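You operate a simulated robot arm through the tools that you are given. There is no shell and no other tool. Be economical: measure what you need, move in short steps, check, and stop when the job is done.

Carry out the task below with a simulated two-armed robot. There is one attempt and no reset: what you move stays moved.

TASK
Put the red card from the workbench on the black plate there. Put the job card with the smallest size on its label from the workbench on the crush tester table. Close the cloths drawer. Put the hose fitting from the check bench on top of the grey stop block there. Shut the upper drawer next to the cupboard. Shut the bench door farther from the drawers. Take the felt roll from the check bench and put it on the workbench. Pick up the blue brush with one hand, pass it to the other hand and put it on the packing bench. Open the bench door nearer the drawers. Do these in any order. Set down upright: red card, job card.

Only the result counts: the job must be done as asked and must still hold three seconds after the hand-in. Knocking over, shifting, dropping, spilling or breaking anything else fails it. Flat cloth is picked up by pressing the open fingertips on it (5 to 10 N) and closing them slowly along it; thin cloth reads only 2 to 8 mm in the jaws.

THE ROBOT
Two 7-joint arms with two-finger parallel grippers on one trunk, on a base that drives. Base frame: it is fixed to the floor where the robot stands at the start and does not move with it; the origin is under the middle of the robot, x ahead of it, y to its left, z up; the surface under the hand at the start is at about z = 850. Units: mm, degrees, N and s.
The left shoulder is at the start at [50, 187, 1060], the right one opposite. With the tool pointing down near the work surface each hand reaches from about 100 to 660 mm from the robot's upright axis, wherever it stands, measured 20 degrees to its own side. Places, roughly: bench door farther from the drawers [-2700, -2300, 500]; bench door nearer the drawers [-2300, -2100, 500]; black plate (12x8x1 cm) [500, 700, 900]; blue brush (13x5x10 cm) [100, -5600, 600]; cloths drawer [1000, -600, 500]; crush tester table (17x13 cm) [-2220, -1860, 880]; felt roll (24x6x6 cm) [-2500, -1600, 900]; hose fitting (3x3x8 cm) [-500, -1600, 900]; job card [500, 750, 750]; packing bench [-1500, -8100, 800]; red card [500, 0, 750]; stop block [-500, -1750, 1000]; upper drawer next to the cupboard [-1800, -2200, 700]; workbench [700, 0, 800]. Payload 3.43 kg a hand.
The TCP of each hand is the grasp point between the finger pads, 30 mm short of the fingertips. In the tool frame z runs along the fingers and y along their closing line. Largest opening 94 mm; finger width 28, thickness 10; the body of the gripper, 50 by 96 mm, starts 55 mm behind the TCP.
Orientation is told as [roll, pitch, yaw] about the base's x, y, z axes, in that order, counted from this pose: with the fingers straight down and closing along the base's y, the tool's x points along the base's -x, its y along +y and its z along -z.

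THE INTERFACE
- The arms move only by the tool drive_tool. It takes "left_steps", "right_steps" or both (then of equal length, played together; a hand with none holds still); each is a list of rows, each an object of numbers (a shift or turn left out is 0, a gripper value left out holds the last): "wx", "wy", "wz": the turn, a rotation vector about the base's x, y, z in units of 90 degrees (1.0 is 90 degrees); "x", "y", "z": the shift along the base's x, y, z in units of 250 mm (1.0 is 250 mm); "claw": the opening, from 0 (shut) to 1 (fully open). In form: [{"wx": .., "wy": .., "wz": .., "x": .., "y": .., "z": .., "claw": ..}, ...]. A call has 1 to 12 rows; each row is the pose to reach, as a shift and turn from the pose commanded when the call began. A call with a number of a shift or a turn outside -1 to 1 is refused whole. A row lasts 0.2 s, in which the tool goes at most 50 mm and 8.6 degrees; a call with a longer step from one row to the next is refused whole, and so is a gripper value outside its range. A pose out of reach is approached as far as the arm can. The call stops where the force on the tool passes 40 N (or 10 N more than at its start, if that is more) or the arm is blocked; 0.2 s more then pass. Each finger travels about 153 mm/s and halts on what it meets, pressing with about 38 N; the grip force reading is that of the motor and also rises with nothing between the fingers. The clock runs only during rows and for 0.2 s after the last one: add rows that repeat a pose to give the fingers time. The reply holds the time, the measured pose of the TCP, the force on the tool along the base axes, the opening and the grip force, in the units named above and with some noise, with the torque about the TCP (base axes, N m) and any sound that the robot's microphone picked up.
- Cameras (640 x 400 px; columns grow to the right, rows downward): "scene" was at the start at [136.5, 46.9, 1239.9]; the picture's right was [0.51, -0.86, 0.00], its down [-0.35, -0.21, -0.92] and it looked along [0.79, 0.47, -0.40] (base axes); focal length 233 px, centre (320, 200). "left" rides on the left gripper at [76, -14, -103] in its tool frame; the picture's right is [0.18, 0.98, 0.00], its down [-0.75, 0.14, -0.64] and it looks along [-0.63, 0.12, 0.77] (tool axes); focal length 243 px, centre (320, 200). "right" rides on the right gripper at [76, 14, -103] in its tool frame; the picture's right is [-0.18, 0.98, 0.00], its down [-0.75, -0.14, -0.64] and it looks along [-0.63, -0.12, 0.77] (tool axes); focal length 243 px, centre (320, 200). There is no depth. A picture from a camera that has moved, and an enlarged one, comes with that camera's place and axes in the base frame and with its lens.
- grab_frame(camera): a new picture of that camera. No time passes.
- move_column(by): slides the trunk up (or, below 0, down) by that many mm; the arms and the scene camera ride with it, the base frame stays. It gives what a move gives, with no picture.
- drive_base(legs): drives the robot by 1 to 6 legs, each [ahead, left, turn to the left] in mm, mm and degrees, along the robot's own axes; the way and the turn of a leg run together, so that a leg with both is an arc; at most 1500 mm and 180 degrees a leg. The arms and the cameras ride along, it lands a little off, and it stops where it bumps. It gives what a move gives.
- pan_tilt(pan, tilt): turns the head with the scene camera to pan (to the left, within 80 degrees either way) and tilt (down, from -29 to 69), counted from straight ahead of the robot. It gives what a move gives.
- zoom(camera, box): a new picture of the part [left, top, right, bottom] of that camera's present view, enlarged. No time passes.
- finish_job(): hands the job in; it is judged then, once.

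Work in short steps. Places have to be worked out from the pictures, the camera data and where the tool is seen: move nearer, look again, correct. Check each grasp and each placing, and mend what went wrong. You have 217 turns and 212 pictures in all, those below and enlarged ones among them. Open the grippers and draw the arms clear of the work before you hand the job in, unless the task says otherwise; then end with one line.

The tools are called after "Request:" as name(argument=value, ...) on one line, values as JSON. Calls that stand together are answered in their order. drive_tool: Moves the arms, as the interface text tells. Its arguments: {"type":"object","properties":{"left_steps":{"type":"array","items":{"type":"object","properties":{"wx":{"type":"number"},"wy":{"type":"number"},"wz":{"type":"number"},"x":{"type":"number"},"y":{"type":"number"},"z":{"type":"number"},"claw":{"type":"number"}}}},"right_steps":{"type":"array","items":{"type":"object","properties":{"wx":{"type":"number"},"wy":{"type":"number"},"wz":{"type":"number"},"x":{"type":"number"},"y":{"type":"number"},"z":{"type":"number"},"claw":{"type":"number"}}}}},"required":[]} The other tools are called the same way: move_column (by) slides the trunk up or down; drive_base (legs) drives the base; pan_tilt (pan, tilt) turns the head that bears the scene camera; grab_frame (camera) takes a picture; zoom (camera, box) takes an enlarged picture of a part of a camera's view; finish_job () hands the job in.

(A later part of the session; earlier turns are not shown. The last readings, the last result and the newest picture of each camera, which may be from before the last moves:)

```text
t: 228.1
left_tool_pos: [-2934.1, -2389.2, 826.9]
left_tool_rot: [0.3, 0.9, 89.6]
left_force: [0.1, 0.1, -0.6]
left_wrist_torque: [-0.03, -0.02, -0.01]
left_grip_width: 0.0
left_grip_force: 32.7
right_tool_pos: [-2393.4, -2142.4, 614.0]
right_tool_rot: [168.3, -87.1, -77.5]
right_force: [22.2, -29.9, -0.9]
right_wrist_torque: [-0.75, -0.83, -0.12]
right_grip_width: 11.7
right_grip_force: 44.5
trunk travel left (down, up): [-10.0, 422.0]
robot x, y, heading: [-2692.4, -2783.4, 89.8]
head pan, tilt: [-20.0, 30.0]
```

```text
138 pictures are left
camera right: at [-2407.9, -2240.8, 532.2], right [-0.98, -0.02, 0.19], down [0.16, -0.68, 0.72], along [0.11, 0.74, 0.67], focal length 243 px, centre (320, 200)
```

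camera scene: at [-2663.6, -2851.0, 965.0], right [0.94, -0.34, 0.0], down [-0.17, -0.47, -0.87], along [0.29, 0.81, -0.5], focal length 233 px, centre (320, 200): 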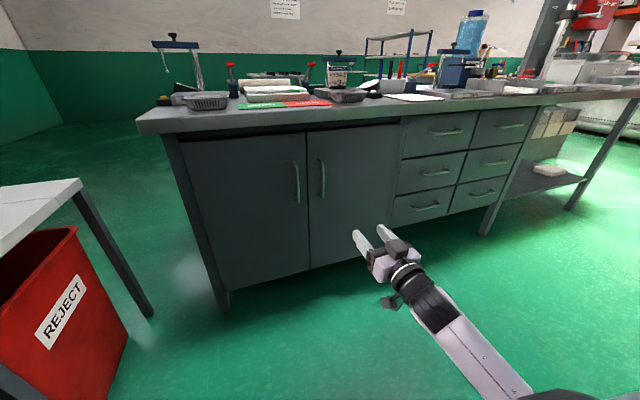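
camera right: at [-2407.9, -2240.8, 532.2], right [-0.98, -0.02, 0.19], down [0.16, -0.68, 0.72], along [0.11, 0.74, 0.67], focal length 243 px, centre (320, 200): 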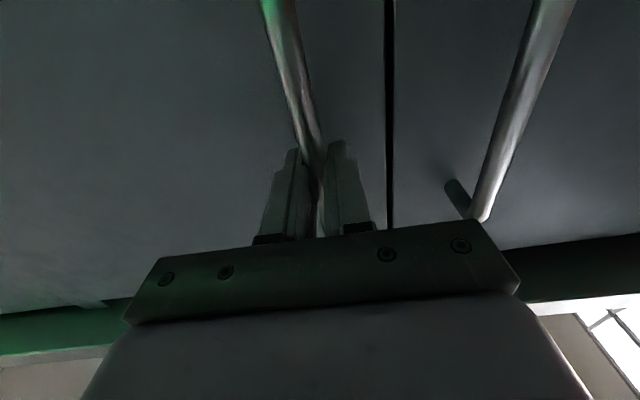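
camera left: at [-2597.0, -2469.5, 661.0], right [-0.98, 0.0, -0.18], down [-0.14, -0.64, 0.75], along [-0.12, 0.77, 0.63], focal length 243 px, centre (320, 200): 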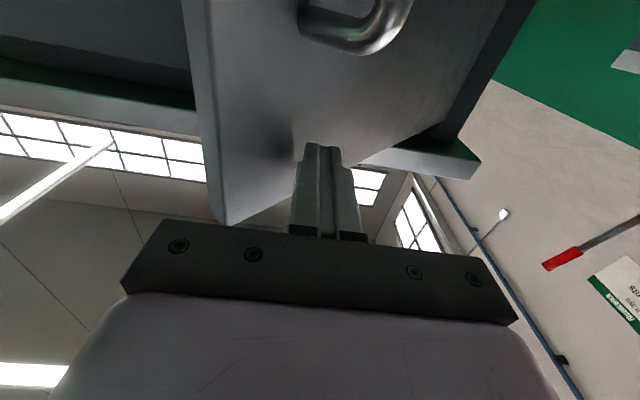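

Handle gripped (11.7 mm). I pull along the opening arc with the arm.

Request:
drive_tool(right_steps=[{"x": 0.02, "y": -0.03}, {"x": 0.04, "y": -0.08}, {"x": 0.05, "y": -0.13}, {"x": 0.06, "y": -0.18}, {"x": 0.07, "y": -0.236}, {"x": 0.09, "y": -0.29}, {"x": 0.108, "y": -0.348}, {"x": 0.13, "y": -0.4}, {"x": 0.156, "y": -0.46}])

Request:
grab_frame(camera="scene")

```text
t: 230.1
left_tool_pos: [-2936.0, -2387.0, 824.6]
left_tool_rot: [0.2, 1.1, 89.6]
left_force: [-0.1, -0.7, 0.9]
left_wrist_torque: [0.01, 0.0, -0.01]
left_grip_width: 0.0
left_grip_force: 33.7
right_tool_pos: [-2360.7, -2255.6, 613.5]
right_tool_rot: [163.8, -87.1, -72.4]
right_force: [-9.7, -5.5, -7.9]
right_wrist_torque: [0.44, -1.23, 0.13]
right_grip_width: 11.7
right_grip_force: 45.2
trunk travel left (down, up): [-10.0, 422.0]
robot x, y, heading: [-2695.8, -2778.5, 89.9]
head pan, tilt: [-20.0, 30.0]
```

```text
137 pictures are left
camera scene: at [-2664.0, -2637.9, 964.9], right [0.94, -0.34, 0.0], down [-0.17, -0.47, -0.87], along [0.3, 0.81, -0.5], focal length 233 px, centre (320, 200)
```

scene: 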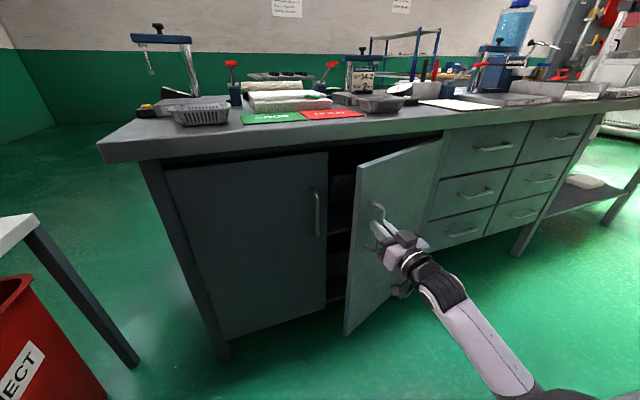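

Door is ~20° open. I pull on to ~33°, then release.

Request:
drive_tool(right_steps=[{"x": 0.03, "y": -0.05}, {"x": 0.06, "y": -0.1}, {"x": 0.09, "y": -0.15}, {"x": 0.13, "y": -0.2}, {"x": 0.172, "y": -0.26}, {"x": 0.172, "y": -0.26, "claw": 0.3}, {"x": 0.172, "y": -0.26, "claw": 0.6}, {"x": 0.172, "y": -0.26, "claw": 0.6}])

Request:
grab_frame(camera="right")

Request:
grab_frame(camera="scene")

```text
t: 231.9
left_tool_pos: [-2934.5, -2385.7, 826.3]
left_tool_rot: [0.2, 0.9, 89.6]
left_force: [0.4, -0.4, 0.6]
left_wrist_torque: [0.05, 0.0, 0.0]
left_grip_width: 0.0
left_grip_force: 32.9
right_tool_pos: [-2316.5, -2321.3, 614.4]
right_tool_rot: [164.7, -87.1, -73.4]
right_force: [0.2, 0.2, -0.9]
right_wrist_torque: [0.01, 0.01, 0.0]
right_grip_width: 56.6
right_grip_force: 0.0
trunk travel left (down, up): [-10.0, 422.0]
robot x, y, heading: [-2693.5, -2780.8, 90.1]
head pan, tilt: [-20.0, 30.0]
```

```text
136 pictures are left
camera right: at [-2330.2, -2419.2, 533.2], right [-0.98, -0.03, 0.2], down [0.17, -0.68, 0.72], along [0.11, 0.74, 0.67], focal length 243 px, centre (320, 200)
```

right: 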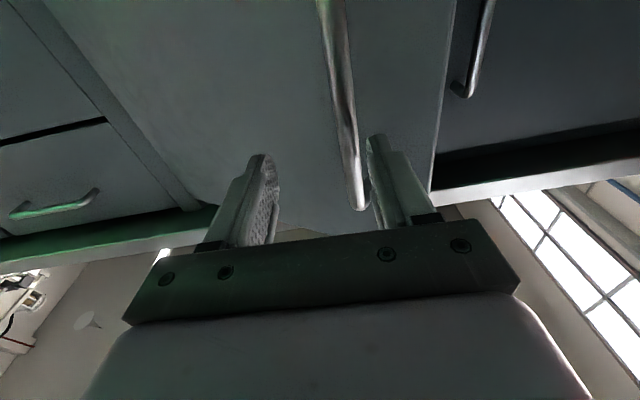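

```text
135 pictures are left
camera scene: at [-2663.6, -2638.1, 965.0], right [0.94, -0.34, 0.0], down [-0.17, -0.47, -0.87], along [0.3, 0.81, -0.5], focal length 233 px, centre (320, 200)
```

scene: 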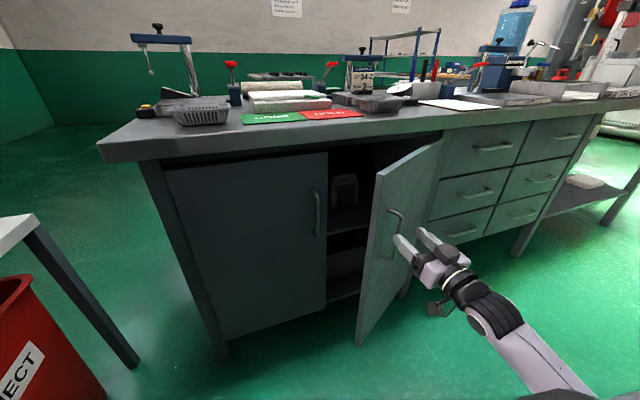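

Released at ≈33°. I back off 80 mm, shift left with closed fingers, and enter on the inner side of the door edge.

Request:
drive_base(legs=[[-90, 0, 0], [0, 60, 0]])

Request:
drive_tool(right_steps=[{"x": -0.1, "claw": 0.3}, {"x": -0.2, "claw": 0}, {"x": -0.3, "claw": 0}, {"x": -0.42, "claw": 0}, {"x": -0.42, "claw": 0}, {"x": -0.42, "y": 0.15}, {"x": -0.42, "y": 0.3}, {"x": -0.42, "y": 0.45}, {"x": -0.42, "y": 0.6}, {"x": -0.42, "y": 0.68}, {"x": -0.42, "y": 0.68}])

Request:
grab_frame(camera="scene")

Request:
grab_frame(camera="right")

```text
t: 233.8
left_tool_pos: [-2993.3, -2477.2, 824.4]
left_tool_rot: [0.2, 1.0, 89.6]
left_force: [0.6, 0.1, 0.0]
left_wrist_torque: [-0.03, -0.02, 0.0]
left_grip_width: 0.1
left_grip_force: 32.8
right_tool_pos: [-2374.7, -2412.0, 615.4]
right_tool_rot: [164.7, -87.0, -73.5]
right_force: [0.8, 0.2, 0.0]
right_wrist_torque: [0.01, 0.01, 0.0]
right_grip_width: 56.2
right_grip_force: 0.1
trunk travel left (down, up): [-10.0, 422.0]
robot x, y, heading: [-2752.2, -2868.4, 89.9]
head pan, tilt: [-20.0, 30.0]
```

```text
t: 236.2
left_tool_pos: [-2993.2, -2476.4, 824.9]
left_tool_rot: [0.2, 0.8, 89.6]
left_force: [0.0, -0.1, -0.8]
left_wrist_torque: [-0.01, 0.01, 0.02]
left_grip_width: 0.1
left_grip_force: 33.0
right_tool_pos: [-2480.2, -2240.1, 613.9]
right_tool_rot: [165.0, -87.1, -73.8]
right_force: [-0.6, -0.2, 0.7]
right_wrist_torque: [0.02, -0.01, 0.0]
right_grip_width: 0.0
right_grip_force: 32.6
trunk travel left (down, up): [-10.0, 422.0]
robot x, y, heading: [-2754.8, -2869.5, 89.8]
head pan, tilt: [-20.0, 30.0]
```

```text
134 pictures are left
camera scene: at [-2723.1, -2727.8, 965.0], right [0.94, -0.34, 0.0], down [-0.17, -0.47, -0.87], along [0.3, 0.81, -0.5], focal length 233 px, centre (320, 200)
```

scene: 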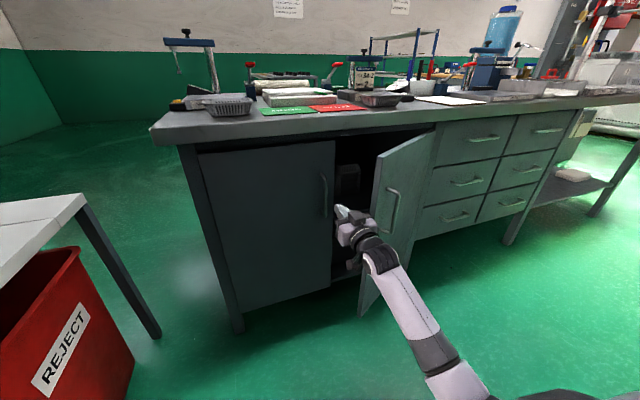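

```text
133 pictures are left
camera right: at [-2494.9, -2338.7, 532.7], right [-0.98, -0.03, 0.2], down [0.17, -0.68, 0.72], along [0.11, 0.74, 0.67], focal length 243 px, centre (320, 200)
```

right: 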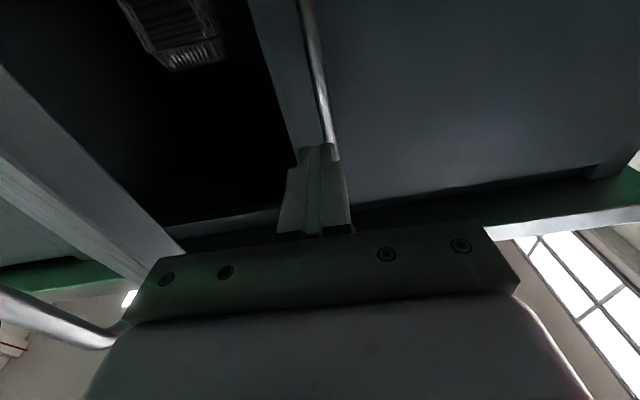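

The hand is inside the opening, left of the door. I push the door open by driving the base to the right.

Request:
drive_base(legs=[[0, -150, 0], [0, -140, 0]])

Request:
grab_frame(camera="scene")

```text
t: 237.6
left_tool_pos: [-2916.5, -2478.6, 825.4]
left_tool_rot: [0.3, 0.9, 89.8]
left_force: [0.3, 0.1, 0.0]
left_wrist_torque: [-0.03, 0.01, 0.04]
left_grip_width: 0.2
left_grip_force: 32.9
right_tool_pos: [-2417.3, -2241.0, 613.2]
right_tool_rot: [162.4, -86.8, -69.7]
right_force: [-2.4, -0.6, 0.2]
right_wrist_torque: [0.02, 0.02, 0.03]
right_grip_width: 0.1
right_grip_force: 33.0
trunk travel left (down, up): [-10.0, 422.0]
robot x, y, heading: [-2676.6, -2869.1, 90.1]
head pan, tilt: [-20.0, 30.0]
stopped in leg 1: the force on the tool passed its limit at 57 N (the readings are from after the stop); the commanded pose is now the measured one
```

```text
132 pictures are left
camera scene: at [-2644.6, -2728.0, 965.0], right [0.94, -0.34, 0.0], down [-0.17, -0.47, -0.87], along [0.29, 0.81, -0.5], focal length 233 px, centre (320, 200)
```

scene: 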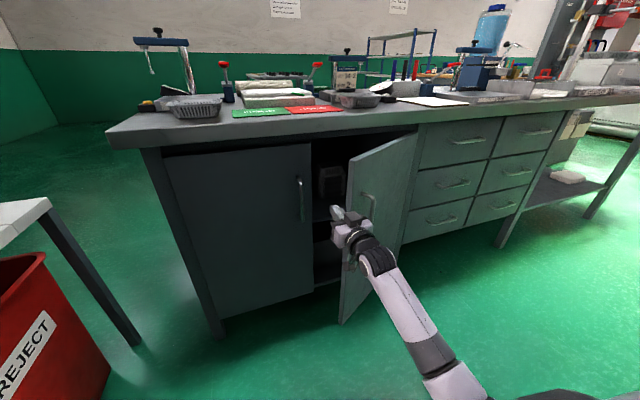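

The gripper body hit the door's end edge. I go 60 mm deeper so it bears on the inner face, then push with the arm slowly.

Request:
drive_tool(right_steps=[{"x": -0.06}, {"x": -0.06, "y": 0.12}, {"x": -0.06, "y": 0.25}, {"x": -0.06, "y": 0.25}])

Request:
drive_tool(right_steps=[{"x": 0.06}, {"x": 0.12}, {"x": 0.18}, {"x": 0.24}, {"x": 0.3}, {"x": 0.36}, {"x": 0.42}, {"x": 0.48}, {"x": 0.54}, {"x": 0.6}, {"x": 0.66}, {"x": 0.72}])

Request:
grab_frame(camera="scene")

```text
t: 238.6
left_tool_pos: [-2916.2, -2477.8, 824.8]
left_tool_rot: [0.1, 1.0, 89.7]
left_force: [0.0, 0.5, -0.1]
left_wrist_torque: [0.0, -0.02, 0.0]
left_grip_width: 0.0
left_grip_force: 32.6
right_tool_pos: [-2435.5, -2178.2, 614.3]
right_tool_rot: [162.4, -86.9, -69.4]
right_force: [-15.6, -5.7, -1.7]
right_wrist_torque: [0.12, -0.21, -0.57]
right_grip_width: 0.0
right_grip_force: 32.6
trunk travel left (down, up): [-10.0, 422.0]
robot x, y, heading: [-2674.6, -2870.6, 90.2]
head pan, tilt: [-20.0, 30.0]
```

```text
t: 238.9
left_tool_pos: [-2917.3, -2480.3, 825.6]
left_tool_rot: [0.2, 1.0, 89.8]
left_force: [-0.1, -0.1, 0.2]
left_wrist_torque: [-0.02, -0.02, -0.01]
left_grip_width: 0.2
left_grip_force: 33.3
right_tool_pos: [-2436.3, -2178.0, 613.7]
right_tool_rot: [162.7, -86.7, -68.7]
right_force: [-3.2, -1.0, 1.1]
right_wrist_torque: [-0.06, -0.05, -0.17]
right_grip_width: 0.0
right_grip_force: 33.1
trunk travel left (down, up): [-10.0, 422.0]
robot x, y, heading: [-2680.3, -2870.4, 90.4]
head pan, tilt: [-20.0, 30.0]
stopped in row 1 (right hand): the force on the tool passed its limit at 48 N (the readings are from after the stop); the commanded pose is now the measured one
```

```text
131 pictures are left
camera scene: at [-2645.4, -2728.1, 965.1], right [0.94, -0.34, 0.0], down [-0.17, -0.47, -0.87], along [0.29, 0.81, -0.5], focal length 233 px, centre (320, 200)
```

scene: 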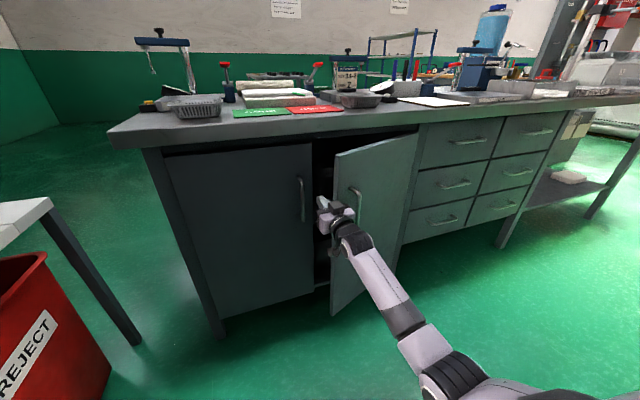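

The shallow door angle makes that jam. Better: a vertical (downward) finger behind the door near its free edge. I back off and return the right hand to pointing down.

Request:
drive_base(legs=[[-200, 0, 0]])

Request:
drive_tool(right_steps=[{"wx": -0.09, "z": 0.08, "y": 0}, {"wx": -0.18, "z": 0.16}, {"wx": -0.27, "z": 0.24}, {"wx": -0.36, "z": 0.32}, {"wx": -0.45, "z": 0.4}, {"wx": -0.54, "z": 0.48}, {"wx": -0.63, "z": 0.56}, {"wx": -0.72, "z": 0.64}, {"wx": -0.81, "z": 0.72}, {"wx": -0.9, "z": 0.8}, {"wx": -0.96, "z": 0.88}, {"wx": -0.96, "z": 0.96}])

Request:
move_column(by=150)

Request:
grab_frame(camera="scene")

```text
t: 240.5
left_tool_pos: [-2916.4, -2675.5, 825.8]
left_tool_rot: [0.2, 0.9, 89.8]
left_force: [0.1, -0.2, -0.8]
left_wrist_torque: [-0.03, 0.01, -0.01]
left_grip_width: 0.0
left_grip_force: 33.2
right_tool_pos: [-2433.6, -2375.8, 613.0]
right_tool_rot: [161.7, -86.9, -67.9]
right_force: [-0.4, 0.4, 0.0]
right_wrist_torque: [0.02, 0.01, 0.03]
right_grip_width: 0.0
right_grip_force: 33.1
trunk travel left (down, up): [-10.0, 422.0]
robot x, y, heading: [-2669.4, -3066.1, 90.5]
head pan, tilt: [-20.0, 30.0]
```

```text
t: 243.1
left_tool_pos: [-2915.9, -2674.8, 825.2]
left_tool_rot: [0.2, 1.0, 89.8]
left_force: [-0.2, -0.4, -0.3]
left_wrist_torque: [0.01, 0.0, 0.0]
left_grip_width: 0.0
left_grip_force: 33.3
right_tool_pos: [-2419.3, -2436.5, 809.4]
right_tool_rot: [3.8, -9.2, 88.7]
right_force: [1.1, -0.3, 0.2]
right_wrist_torque: [0.0, 0.02, -0.03]
right_grip_width: 0.0
right_grip_force: 33.3
right hand out of reach, approached as far as the arm can: row 9, 10, 11, 12
trunk travel left (down, up): [-10.0, 422.0]
robot x, y, heading: [-2669.6, -3066.8, 90.2]
head pan, tilt: [-20.0, 30.0]
```

```text
t: 244.9
left_tool_pos: [-2915.3, -2675.6, 975.1]
left_tool_rot: [0.2, 1.0, 89.8]
left_force: [0.6, -0.5, 0.1]
left_wrist_torque: [-0.01, 0.04, -0.01]
left_grip_width: 0.1
left_grip_force: 33.7
right_tool_pos: [-2418.9, -2435.9, 958.6]
right_tool_rot: [4.0, -9.3, 88.8]
right_force: [-0.1, 0.2, 0.4]
right_wrist_torque: [0.0, 0.02, -0.02]
right_grip_width: 0.0
right_grip_force: 33.0
trunk travel left (down, up): [-160.0, 272.0]
robot x, y, heading: [-2673.7, -3067.8, 90.4]
head pan, tilt: [-20.0, 30.0]
```

```text
130 pictures are left
camera scene: at [-2644.5, -2924.7, 1115.0], right [0.94, -0.34, 0.0], down [-0.17, -0.47, -0.87], along [0.29, 0.81, -0.5], focal length 233 px, centre (320, 200)
```

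scene: 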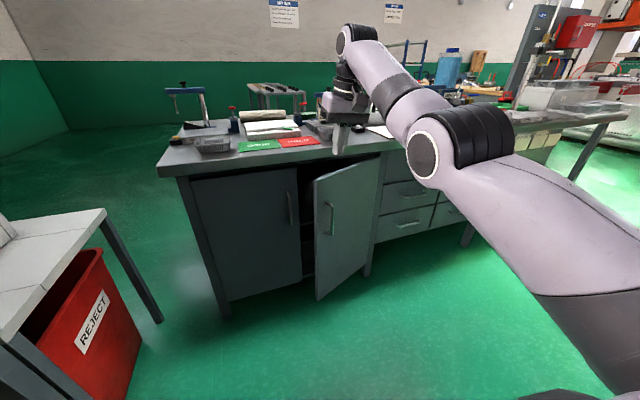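

The door stands at ≈21°. Geometry shows pulling the handle with a forward-pointing hand works up to ~65° if the arm has enough stroke. I restore the horizontal right hand with open fingers and reposition.

Request:
drive_tool(right_steps=[{"wx": 0.09, "y": -0.03, "claw": 0.6}, {"wx": 0.18, "y": -0.06, "claw": 0.6}, {"wx": 0.27, "y": -0.09, "claw": 0.6}, {"wx": 0.36, "y": -0.12, "claw": 0.6}, {"wx": 0.45, "y": -0.15, "claw": 0.6}, {"wx": 0.54, "y": -0.18, "claw": 0.6}, {"wx": 0.63, "y": -0.2, "claw": 0.6}, {"wx": 0.72, "y": -0.2, "claw": 0.6}, {"wx": 0.81, "y": -0.2, "claw": 0.6}, {"wx": 0.9, "y": -0.2, "claw": 0.6}, {"wx": 0.9, "y": -0.2, "claw": 0.6}])

Request:
move_column(by=-150)

Request:
drive_tool(right_steps=[{"z": -0.15}, {"z": -0.3}, {"z": -0.45}, {"z": -0.6}, {"z": -0.76}, {"z": -0.76}])

Request:
grab_frame(camera="right")

Request:
grab_frame(camera="scene")

```text
t: 247.3
left_tool_pos: [-2916.4, -2674.9, 975.4]
left_tool_rot: [0.2, 1.0, 89.8]
left_force: [-0.7, -0.3, -0.1]
left_wrist_torque: [0.02, -0.02, -0.01]
left_grip_width: 0.0
left_grip_force: 33.1
right_tool_pos: [-2418.9, -2486.1, 959.4]
right_tool_rot: [114.2, -88.8, -20.5]
right_force: [0.5, 0.9, 0.6]
right_wrist_torque: [0.02, -0.01, 0.01]
right_grip_width: 56.5
right_grip_force: 0.1
trunk travel left (down, up): [-160.0, 272.0]
robot x, y, heading: [-2674.5, -3066.9, 90.1]
head pan, tilt: [-20.0, 30.0]
```

```text
t: 249.0
left_tool_pos: [-2916.0, -2675.5, 824.8]
left_tool_rot: [0.1, 1.0, 89.8]
left_force: [0.1, 0.3, -0.1]
left_wrist_torque: [-0.01, 0.01, -0.01]
left_grip_width: 0.0
left_grip_force: 33.0
right_tool_pos: [-2419.6, -2486.6, 809.5]
right_tool_rot: [108.4, -88.8, -14.7]
right_force: [0.0, -0.2, -0.4]
right_wrist_torque: [-0.02, -0.01, 0.01]
right_grip_width: 56.5
right_grip_force: 0.0
trunk travel left (down, up): [-10.0, 422.0]
robot x, y, heading: [-2673.0, -3067.0, 90.2]
head pan, tilt: [-20.0, 30.0]
```

```text
t: 250.4
left_tool_pos: [-2915.8, -2676.2, 825.1]
left_tool_rot: [0.2, 1.0, 89.9]
left_force: [0.3, 0.5, 0.0]
left_wrist_torque: [0.01, -0.04, 0.0]
left_grip_width: 0.0
left_grip_force: 33.1
right_tool_pos: [-2418.6, -2487.3, 618.9]
right_tool_rot: [108.9, -88.8, -15.1]
right_force: [0.3, 0.5, 0.0]
right_wrist_torque: [-0.03, -0.04, 0.03]
right_grip_width: 56.4
right_grip_force: 0.0
trunk travel left (down, up): [-10.0, 422.0]
robot x, y, heading: [-2673.2, -3066.1, 90.1]
head pan, tilt: [-20.0, 30.0]
```

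```text
129 pictures are left
camera right: at [-2429.1, -2588.2, 541.7], right [-0.98, -0.06, 0.2], down [0.2, -0.64, 0.75], along [0.08, 0.77, 0.63], focal length 243 px, centre (320, 200)
```

right: 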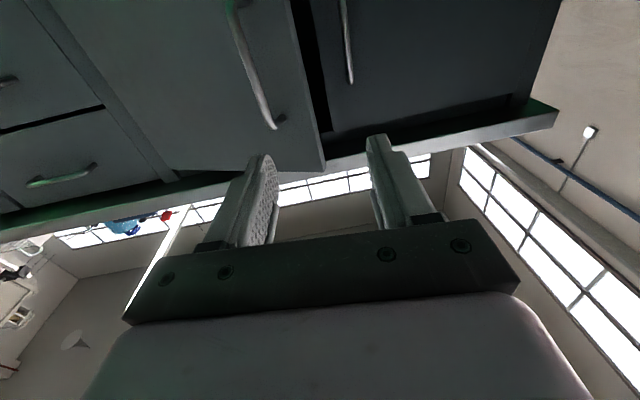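

```text
128 pictures are left
camera scene: at [-2644.5, -2924.8, 965.0], right [0.94, -0.34, 0.0], down [-0.17, -0.47, -0.87], along [0.29, 0.81, -0.5], focal length 233 px, centre (320, 200)
```

scene: 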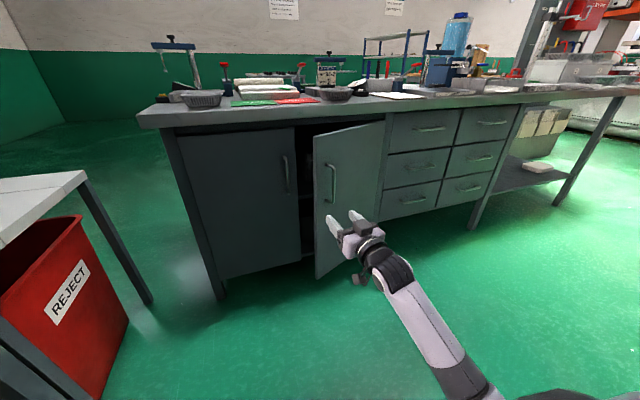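

Handle top is at (−2354, −2248, 670), as predicted. I drive 63 mm right and 160 mm ahead, then look.

Request:
drive_base(legs=[[0, -63, 0], [150, 0, 0]])

Request:
grab_frame(camera="right")

```text
t: 252.6
left_tool_pos: [-2853.5, -2526.9, 825.9]
left_tool_rot: [0.1, 0.9, 89.9]
left_force: [0.4, -0.5, 0.1]
left_wrist_torque: [0.01, -0.01, -0.01]
left_grip_width: 0.0
left_grip_force: 33.1
right_tool_pos: [-2356.5, -2335.9, 619.5]
right_tool_rot: [108.3, -88.7, -14.4]
right_force: [-0.5, -0.8, -0.3]
right_wrist_torque: [0.0, -0.01, -0.01]
right_grip_width: 56.4
right_grip_force: 0.0
trunk travel left (down, up): [-10.0, 422.0]
robot x, y, heading: [-2609.2, -2917.2, 90.3]
head pan, tilt: [-20.0, 30.0]
```

```text
127 pictures are left
camera right: at [-2366.8, -2438.6, 542.2], right [-0.98, -0.07, 0.2], down [0.2, -0.64, 0.75], along [0.08, 0.77, 0.63], focal length 243 px, centre (320, 200)
```

right: 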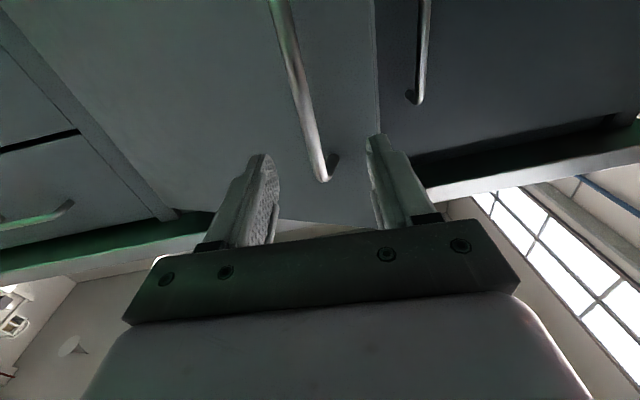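

Bar is between the fingers. I narrow slightly, advance 72 mm and grip.

Request:
drive_tool(right_steps=[{"y": 0.1, "claw": 0.45}, {"y": 0.2, "claw": 0.42}, {"y": 0.29, "claw": 0.42}, {"y": 0.29, "claw": 0.3}, {"y": 0.29, "claw": 0.05}, {"y": 0.29, "claw": 0.05}])

Request:
grab_frame(camera="right")

```text
t: 254.0
left_tool_pos: [-2853.9, -2525.3, 824.6]
left_tool_rot: [0.1, 0.9, 90.0]
left_force: [0.0, -0.6, 0.2]
left_wrist_torque: [-0.02, 0.01, 0.01]
left_grip_width: 0.0
left_grip_force: 33.2
right_tool_pos: [-2355.2, -2263.1, 618.2]
right_tool_rot: [112.0, -89.1, -18.4]
right_force: [7.1, 3.7, -1.8]
right_wrist_torque: [0.22, -1.49, -0.04]
right_grip_width: 11.9
right_grip_force: 44.8
trunk travel left (down, up): [-10.0, 422.0]
robot x, y, heading: [-2611.6, -2918.9, 90.1]
head pan, tilt: [-20.0, 30.0]
```

```text
126 pictures are left
camera right: at [-2365.1, -2365.7, 542.0], right [-0.98, -0.06, 0.2], down [0.19, -0.64, 0.75], along [0.08, 0.77, 0.63], focal length 243 px, centre (320, 200)
```

right: 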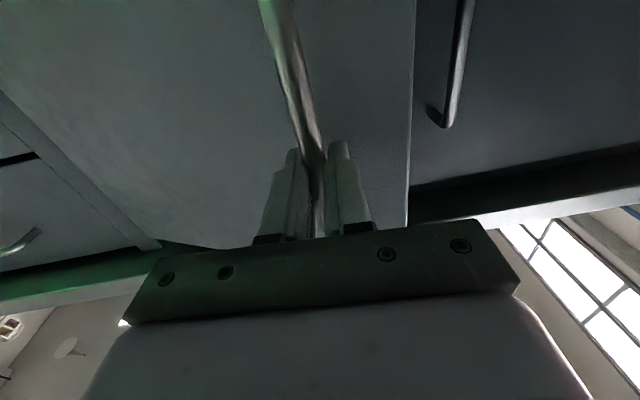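

Gripped. I pull along the computed arc to ≈46°.

Request:
drive_tool(right_steps=[{"x": 0.038, "y": -0.062}, {"x": 0.076, "y": -0.124}, {"x": 0.118, "y": -0.182}, {"x": 0.16, "y": -0.24}, {"x": 0.218, "y": -0.304}, {"x": 0.276, "y": -0.364}, {"x": 0.33, "y": -0.412}, {"x": 0.386, "y": -0.458}, {"x": 0.386, "y": -0.458}])

Request:
grab_frame(camera="scene")

```text
t: 256.0
left_tool_pos: [-2854.5, -2525.9, 823.7]
left_tool_rot: [0.3, 1.0, 89.9]
left_force: [0.6, 0.2, -0.3]
left_wrist_torque: [-0.01, -0.02, 0.01]
left_grip_width: 0.2
left_grip_force: 32.6
right_tool_pos: [-2257.0, -2377.3, 618.9]
right_tool_rot: [111.1, -88.9, -17.5]
right_force: [19.6, 26.4, 3.6]
right_wrist_torque: [-0.13, -1.3, -0.19]
right_grip_width: 12.0
right_grip_force: 45.0
trunk travel left (down, up): [-10.0, 422.0]
robot x, y, heading: [-2614.3, -2917.3, 90.3]
head pan, tilt: [-20.0, 30.0]
```

```text
125 pictures are left
camera scene: at [-2581.4, -2774.6, 964.9], right [0.94, -0.34, 0.0], down [-0.17, -0.47, -0.87], along [0.29, 0.81, -0.5], focal length 233 px, centre (320, 200)
```

scene: 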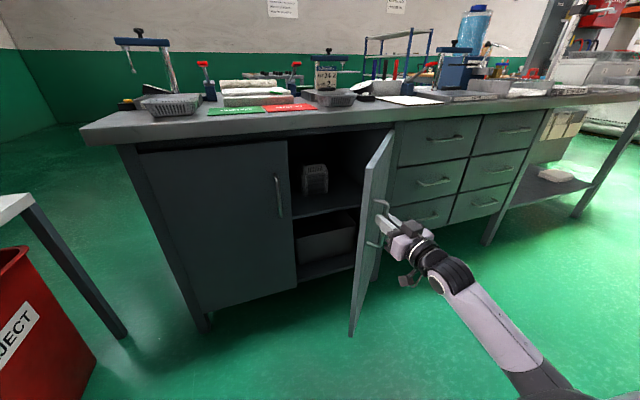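

Smooth. I continue to ≈66°, correcting slightly toward the hinge.

Request:
drive_tool(right_steps=[{"x": 0.065, "y": -0.03}, {"x": 0.13, "y": -0.07}, {"x": 0.195, "y": -0.103}, {"x": 0.26, "y": -0.136}, {"x": 0.328, "y": -0.163}, {"x": 0.397, "y": -0.191}, {"x": 0.445, "y": -0.207}, {"x": 0.445, "y": -0.207}])

Request:
grab_frame(camera="scene")

```text
t: 257.8
left_tool_pos: [-2854.8, -2525.8, 824.7]
left_tool_rot: [0.2, 0.9, 89.9]
left_force: [-0.1, 0.1, -0.8]
left_wrist_torque: [0.02, 0.02, 0.02]
left_grip_width: 0.2
left_grip_force: 33.0
right_tool_pos: [-2147.1, -2429.5, 619.3]
right_tool_rot: [104.7, -88.8, -11.0]
right_force: [0.8, 2.1, 1.7]
right_wrist_torque: [0.04, -1.23, -0.01]
right_grip_width: 12.0
right_grip_force: 45.1
trunk travel left (down, up): [-10.0, 422.0]
robot x, y, heading: [-2611.7, -2919.8, 90.3]
head pan, tilt: [-20.0, 30.0]
```

```text
124 pictures are left
camera scene: at [-2582.0, -2775.4, 965.0], right [0.94, -0.34, 0.0], down [-0.17, -0.47, -0.87], along [0.29, 0.82, -0.5], focal length 233 px, centre (320, 200)
```

scene: 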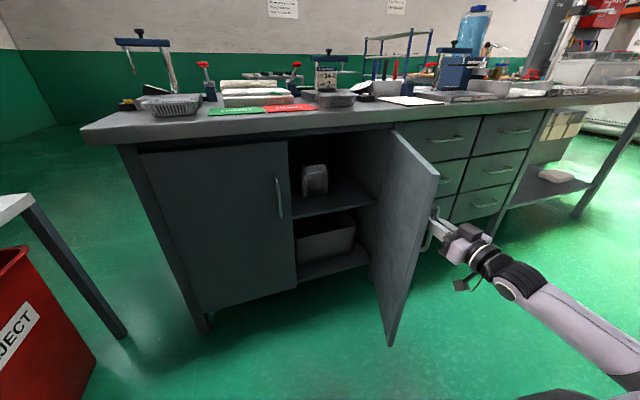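

≈67° open. I open a little further (~74°), release, and retreat.

Request:
drive_tool(right_steps=[{"x": 0.07, "y": -0.018}, {"x": 0.14, "y": -0.032}, {"x": 0.19, "y": -0.04}, {"x": 0.19, "y": -0.04, "claw": 0.2}, {"x": 0.19, "y": -0.04, "claw": 0.32}, {"x": 0.19, "y": -0.04, "claw": 0.32}])

Request:
drive_base(legs=[[-60, -8, 0], [-200, -40, 0]])

Request:
grab_frame(camera="scene")

```text
t: 259.2
left_tool_pos: [-2853.6, -2525.8, 825.9]
left_tool_rot: [0.2, 0.9, 89.9]
left_force: [-0.5, -0.2, 0.3]
left_wrist_torque: [0.01, 0.01, 0.01]
left_grip_width: 0.0
left_grip_force: 33.2
right_tool_pos: [-2101.3, -2441.0, 618.1]
right_tool_rot: [107.4, -88.8, -13.7]
right_force: [-0.2, 0.0, 0.4]
right_wrist_torque: [0.0, -0.01, -0.05]
right_grip_width: 29.9
right_grip_force: 0.1
trunk travel left (down, up): [-10.0, 422.0]
robot x, y, heading: [-2611.5, -2918.9, 90.5]
head pan, tilt: [-20.0, 30.0]
```

```text
t: 261.4
left_tool_pos: [-2804.1, -2785.8, 824.3]
left_tool_rot: [0.2, 1.0, 89.8]
left_force: [0.1, 0.5, 0.9]
left_wrist_torque: [0.01, 0.0, 0.05]
left_grip_width: 0.0
left_grip_force: 32.8
right_tool_pos: [-2052.3, -2701.3, 619.3]
right_tool_rot: [108.1, -88.8, -14.4]
right_force: [-0.8, 0.6, 0.5]
right_wrist_torque: [-0.03, -0.01, -0.02]
right_grip_width: 30.1
right_grip_force: 0.0
trunk travel left (down, up): [-10.0, 422.0]
robot x, y, heading: [-2558.2, -3181.8, 90.2]
head pan, tilt: [-20.0, 30.0]
```

```text
123 pictures are left
camera scene: at [-2532.7, -3035.9, 965.0], right [0.94, -0.34, 0.0], down [-0.17, -0.47, -0.87], along [0.29, 0.81, -0.5], focal length 233 px, centre (320, 200)
```

scene: 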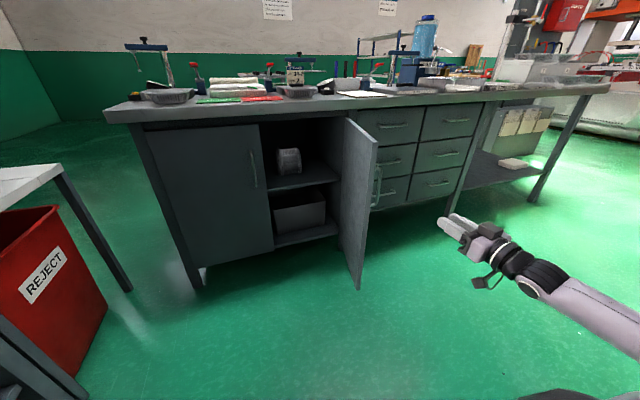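

Door work done. Now I fold the right hand back down, raise the trunk, and head for the blue brush.

Request:
drive_tool(right_steps=[{"wx": -0.09, "z": 0.1, "x": -0.05}, {"wx": -0.18, "z": 0.2, "x": -0.1}, {"wx": -0.27, "z": 0.3, "x": -0.15}, {"wx": -0.36, "z": 0.4, "x": -0.2}, {"wx": -0.45, "z": 0.5, "x": -0.25}, {"wx": -0.54, "z": 0.6, "x": -0.3, "y": -0.05}, {"wx": -0.63, "z": 0.7, "x": -0.35, "y": -0.1}, {"wx": -0.72, "z": 0.8, "x": -0.4, "y": -0.15}, {"wx": -0.81, "z": 0.85, "x": -0.5, "y": -0.2}, {"wx": -0.9, "z": 0.85, "x": -0.6, "y": -0.3}, {"wx": -0.99, "z": 0.85, "x": -0.7, "y": -0.4}, {"wx": -0.99, "z": 0.85, "x": -0.8, "y": -0.4}])

Request:
move_column(by=265)

Request:
drive_base(legs=[[-500, 0, 0], [0, 0, -140]])

Request:
pan_tilt(pan=0, tilt=18)

Request:
grab_frame(camera="scene")

```text
t: 264.0
left_tool_pos: [-2804.8, -2786.1, 824.8]
left_tool_rot: [0.2, 1.0, 89.7]
left_force: [0.3, -0.7, -0.1]
left_wrist_torque: [0.0, 0.01, 0.0]
left_grip_width: 0.0
left_grip_force: 33.2
right_tool_pos: [-2251.6, -2801.8, 830.6]
right_tool_rot: [3.7, -1.1, 88.9]
right_force: [0.5, -0.4, 0.2]
right_wrist_torque: [0.01, 0.0, 0.02]
right_grip_width: 30.4
right_grip_force: 0.0
trunk travel left (down, up): [-10.0, 422.0]
robot x, y, heading: [-2563.5, -3175.8, 90.1]
head pan, tilt: [-20.0, 30.0]
```

```text
t: 266.7
left_tool_pos: [-2804.2, -2786.1, 1090.3]
left_tool_rot: [0.2, 1.1, 89.8]
left_force: [-0.8, 0.3, 0.0]
left_wrist_torque: [0.0, 0.0, 0.02]
left_grip_width: 0.0
left_grip_force: 33.3
right_tool_pos: [-2251.2, -2800.1, 1095.6]
right_tool_rot: [3.7, -1.2, 88.9]
right_force: [0.0, -0.2, -0.3]
right_wrist_torque: [-0.04, 0.01, 0.01]
right_grip_width: 30.0
right_grip_force: 0.0
trunk travel left (down, up): [-275.0, 157.0]
robot x, y, heading: [-2558.7, -3178.1, 90.3]
head pan, tilt: [-20.0, 30.0]
```

```text
t: 275.4
left_tool_pos: [-2123.5, -3825.0, 1090.5]
left_tool_rot: [0.2, 1.0, -50.6]
left_force: [-0.1, 0.7, 0.7]
left_wrist_torque: [0.02, 0.0, 0.0]
left_grip_width: 0.0
left_grip_force: 33.1
right_tool_pos: [-2561.1, -4165.4, 1096.0]
right_tool_rot: [3.7, -1.2, -51.6]
right_force: [0.2, -0.2, 0.6]
right_wrist_torque: [0.02, 0.01, 0.01]
right_grip_width: 29.9
right_grip_force: 0.0
trunk travel left (down, up): [-275.0, 157.0]
robot x, y, heading: [-2559.3, -3677.8, -50.4]
head pan, tilt: [-20.0, 30.0]
```

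```text
t: 276.3
left_tool_pos: [-2126.0, -3824.9, 1090.4]
left_tool_rot: [0.2, 1.1, -50.6]
left_force: [0.4, -1.4, -0.1]
left_wrist_torque: [-0.01, 0.0, 0.03]
left_grip_width: 0.2
left_grip_force: 33.0
right_tool_pos: [-2560.5, -4166.0, 1096.1]
right_tool_rot: [3.7, -1.2, -51.7]
right_force: [0.1, -0.3, 0.1]
right_wrist_torque: [0.0, -0.01, 0.01]
right_grip_width: 29.9
right_grip_force: 0.1
trunk travel left (down, up): [-275.0, 157.0]
robot x, y, heading: [-2563.6, -3677.5, -50.4]
head pan, tilt: [0.0, 18.0]
```

```text
122 pictures are left
camera scene: at [-2466.3, -3793.4, 1249.3], right [-0.77, -0.64, 0.0], down [-0.2, 0.24, -0.95], along [0.61, -0.73, -0.31], focal length 233 px, centre (320, 200)
```

scene: 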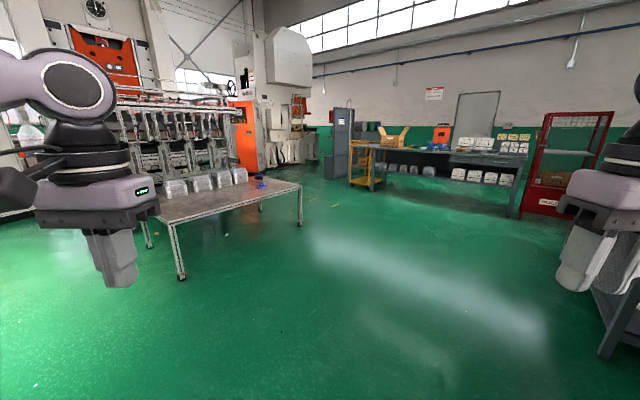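

The brush (blue) lies on the low table near its south end. I drive around to the table's south side.

Request:
drive_base(legs=[[0, 0, -5.7], [1500, 0, 0], [1480, 0, 0], [0, 0, 56], [850, 0, 0], [0, 0, 90]])

Request:
pan_tilt(pan=0, tilt=35)

Request:
grab_frame(camera="scene")

```text
t: 301.6
left_tool_pos: [-292.2, -5741.4, 1089.4]
left_tool_rot: [0.2, 0.9, 90.0]
left_force: [-0.5, 0.1, 0.5]
left_wrist_torque: [-0.02, -0.01, 0.03]
left_grip_width: 0.0
left_grip_force: 33.2
right_tool_pos: [261.4, -5754.7, 1095.4]
right_tool_rot: [3.7, -1.2, 89.0]
right_force: [0.5, 1.3, 0.1]
right_wrist_torque: [0.02, -0.01, 0.01]
right_grip_width: 29.9
right_grip_force: 0.1
trunk travel left (down, up): [-275.0, 157.0]
robot x, y, heading: [-46.7, -6130.5, 90.4]
head pan, tilt: [0.0, 18.0]
```

```text
t: 302.4
left_tool_pos: [-291.6, -5741.6, 1089.6]
left_tool_rot: [0.2, 1.0, 89.8]
left_force: [0.2, 0.7, 0.5]
left_wrist_torque: [0.02, 0.02, 0.03]
left_grip_width: 0.0
left_grip_force: 33.3
right_tool_pos: [261.9, -5755.7, 1095.6]
right_tool_rot: [3.7, -1.2, 88.9]
right_force: [0.6, -0.1, -0.1]
right_wrist_torque: [-0.02, 0.01, -0.01]
right_grip_width: 29.9
right_grip_force: 0.0
trunk travel left (down, up): [-275.0, 157.0]
robot x, y, heading: [-50.5, -6134.6, 90.5]
head pan, tilt: [0.0, 35.0]
```

```text
121 pictures are left
camera scene: at [-50.4, -5988.2, 1222.3], right [1.0, 0.01, 0.0], down [0.0, -0.57, -0.82], along [-0.01, 0.82, -0.57], focal length 233 px, centre (320, 200)
```

scene: 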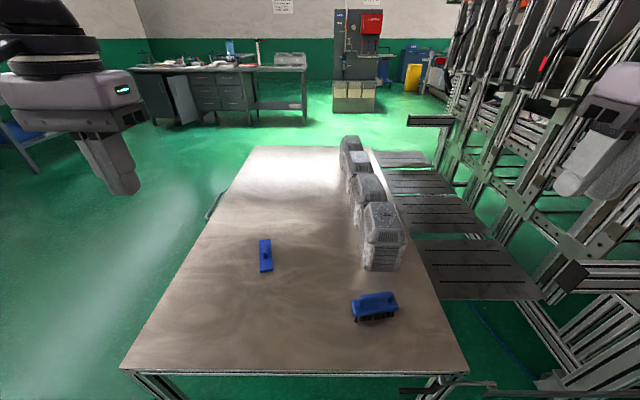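

Request:
zoom(camera="scene", box=[230, 220, 430, 345])

```text
3.20 times, centred on (330, 282) of scene
camera zoom: at [-50.4, -5988.2, 1222.3], right [1.0, 0.01, 0.0], down [0.0, -0.57, -0.82], along [-0.01, 0.82, -0.57], focal length 745 px, centre (288, -64)
```

zoom: 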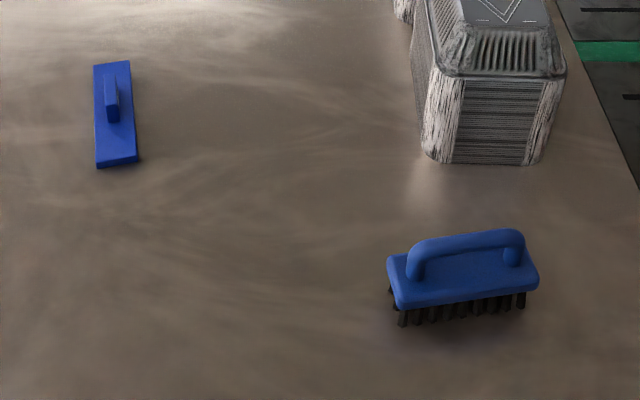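

The handled brush is near (98, −5615), axis ≈6° off x. I'll pick its handle with the right hand (closing along y). I shift the base left 100 mm, turn the right hand to yaw 0, lower the trunk.

Request:
drive_base(legs=[[0, 100, 0]])

Request:
drive_tool(right_steps=[{"wz": -0.09, "claw": 0.8}, {"wz": -0.18, "claw": 0.8}, {"wz": -0.27}, {"wz": -0.36}, {"wz": -0.45}, {"wz": -0.54}, {"wz": -0.63}, {"wz": -0.72}, {"wz": -0.81}, {"wz": -0.9}, {"wz": -0.92}, {"wz": -0.92}])

Request:
move_column(by=-225)

Request:
drive_tool(right_steps=[{"wx": -0.04, "wy": 0.013, "x": -0.04, "y": 0.1}, {"wx": -0.04, "wy": 0.013, "x": -0.08, "y": 0.2}, {"wx": -0.04, "wy": 0.013, "x": -0.1, "y": 0.3}, {"wx": -0.04, "wy": 0.013, "x": -0.12, "y": 0.4}, {"wx": -0.04, "wy": 0.013, "x": -0.14, "y": 0.5}])

Request:
grab_frame(camera="right")

Request:
grab_frame(camera="scene")

```text
t: 303.9
left_tool_pos: [-391.0, -5742.2, 1089.6]
left_tool_rot: [0.2, 1.0, 89.9]
left_force: [0.7, 0.0, 0.0]
left_wrist_torque: [-0.04, 0.0, 0.03]
left_grip_width: 0.0
left_grip_force: 32.7
right_tool_pos: [162.6, -5755.8, 1096.4]
right_tool_rot: [3.8, -1.3, 88.9]
right_force: [0.4, 0.2, 0.1]
right_wrist_torque: [-0.03, -0.01, 0.03]
right_grip_width: 30.1
right_grip_force: 0.0
trunk travel left (down, up): [-275.0, 157.0]
robot x, y, heading: [-148.1, -6134.5, 90.5]
head pan, tilt: [0.0, 35.0]
```

```text
t: 306.5
left_tool_pos: [-391.2, -5741.3, 1089.6]
left_tool_rot: [0.2, 1.0, 89.8]
left_force: [0.5, -0.2, 0.4]
left_wrist_torque: [-0.02, -0.01, -0.03]
left_grip_width: 0.0
left_grip_force: 32.8
right_tool_pos: [162.8, -5756.1, 1096.3]
right_tool_rot: [3.7, -1.2, 6.0]
right_force: [0.0, -0.3, 0.9]
right_wrist_torque: [0.02, 0.02, 0.02]
right_grip_width: 75.2
right_grip_force: 0.0
trunk travel left (down, up): [-275.0, 157.0]
robot x, y, heading: [-147.3, -6135.2, 90.3]
head pan, tilt: [0.0, 35.0]
```

```text
t: 308.9
left_tool_pos: [-391.7, -5742.5, 865.7]
left_tool_rot: [0.2, 1.0, 89.9]
left_force: [-0.1, -0.8, 0.1]
left_wrist_torque: [0.0, 0.04, 0.01]
left_grip_width: 0.0
left_grip_force: 33.1
right_tool_pos: [163.2, -5756.3, 871.5]
right_tool_rot: [3.7, -1.2, 6.1]
right_force: [-0.5, 0.0, 0.3]
right_wrist_torque: [-0.01, -0.01, 0.02]
right_grip_width: 75.2
right_grip_force: 0.0
trunk travel left (down, up): [-50.0, 382.0]
robot x, y, heading: [-145.7, -6135.5, 90.2]
head pan, tilt: [0.0, 35.0]
```

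```text
t: 310.1
left_tool_pos: [-390.7, -5744.0, 865.1]
left_tool_rot: [0.2, 1.0, 90.0]
left_force: [0.2, 0.1, -0.9]
left_wrist_torque: [-0.01, -0.01, 0.0]
left_grip_width: 0.1
left_grip_force: 33.3
right_tool_pos: [127.0, -5631.0, 869.2]
right_tool_rot: [0.2, 0.3, 6.1]
right_force: [-0.3, 1.0, 0.7]
right_wrist_torque: [-0.02, -0.02, -0.02]
right_grip_width: 75.2
right_grip_force: 0.0
trunk travel left (down, up): [-50.0, 382.0]
robot x, y, heading: [-147.0, -6138.3, 90.4]
head pan, tilt: [0.0, 35.0]
```

```text
119 pictures are left
camera right: at [49.3, -5625.1, 973.1], right [0.08, 1.0, 0.0], down [0.77, -0.06, 0.64], along [0.64, -0.05, -0.77], focal length 243 px, centre (320, 200)
```

right: 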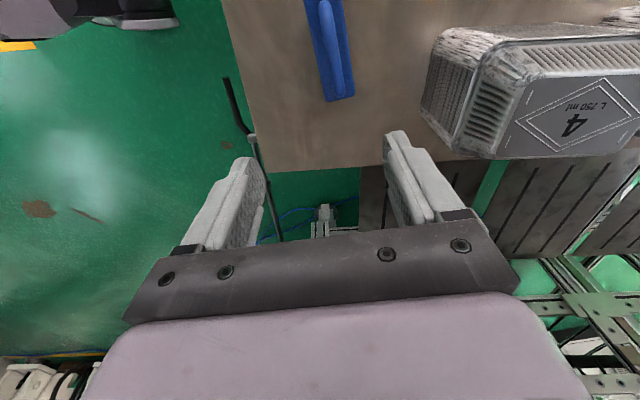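

```text
118 pictures are left
camera scene: at [-149.5, -5988.8, 997.2], right [1.0, 0.01, 0.0], down [0.0, -0.57, -0.82], along [0.0, 0.82, -0.57], focal length 233 px, centre (320, 200)
```

scene: 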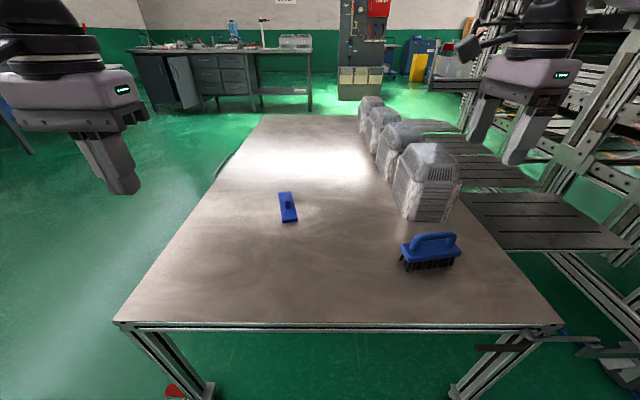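

Brush block top z≈613, centre ≈ (97, −5614), axis ≈+8°. I move above it and down to z≈705.

Request:
drive_tool(right_steps=[{"x": -0.06, "y": 0.03, "wz": 0.02}, {"x": -0.12, "y": 0.068, "wz": 0.03}, {"x": -0.12, "y": 0.068, "wz": 0.03, "z": -0.15}, {"x": -0.12, "y": 0.068, "wz": 0.03, "z": -0.3}, {"x": -0.12, "y": 0.068, "wz": 0.03, "z": -0.45}, {"x": -0.12, "y": 0.068, "wz": 0.03, "z": -0.6}, {"x": -0.12, "y": 0.068, "wz": 0.03, "z": -0.64}, {"x": -0.12, "y": 0.068, "wz": 0.03, "z": -0.64}])

Request:
grab_frame(camera="right")

Request:
zoom(camera="scene", box=[360, 160, 540, 300])

```text
t: 311.9
left_tool_pos: [-391.3, -5743.2, 865.0]
left_tool_rot: [0.2, 1.0, 89.8]
left_force: [0.1, 0.0, -0.3]
left_wrist_torque: [0.0, -0.01, 0.0]
left_grip_width: 0.0
left_grip_force: 32.9
right_tool_pos: [97.7, -5614.3, 710.4]
right_tool_rot: [0.2, 0.3, 8.8]
right_force: [1.3, -0.4, 0.1]
right_wrist_torque: [-0.01, 0.0, 0.03]
right_grip_width: 75.3
right_grip_force: 0.0
right hand out of reach, approached as far as the arm can: row 2
trunk travel left (down, up): [-50.0, 382.0]
robot x, y, heading: [-146.5, -6132.7, 90.4]
head pan, tilt: [0.0, 35.0]
```

```text
117 pictures are left
camera right: at [18.9, -5611.9, 813.8], right [0.03, 1.0, 0.0], down [0.77, -0.03, 0.64], along [0.64, -0.02, -0.77], focal length 243 px, centre (320, 200)
```

right: 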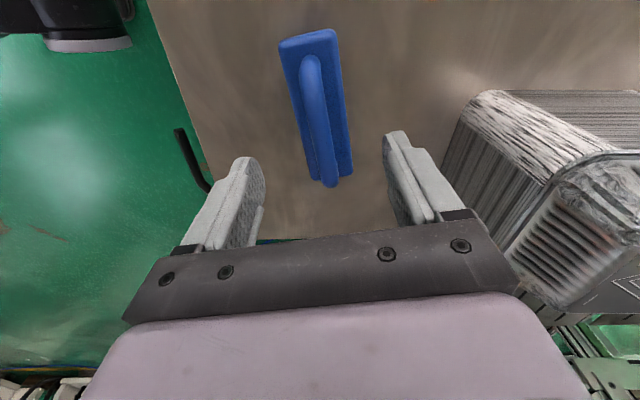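

```text
2.86 times, centred on (450, 230) of scene
camera zoom: at [-149.6, -5988.8, 997.2], right [1.0, 0.01, 0.0], down [0.0, -0.57, -0.82], along [0.0, 0.82, -0.57], focal length 665 px, centre (-51, 114)
```

zoom: 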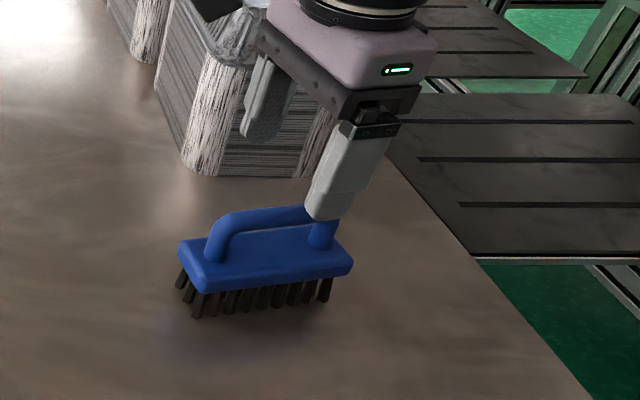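

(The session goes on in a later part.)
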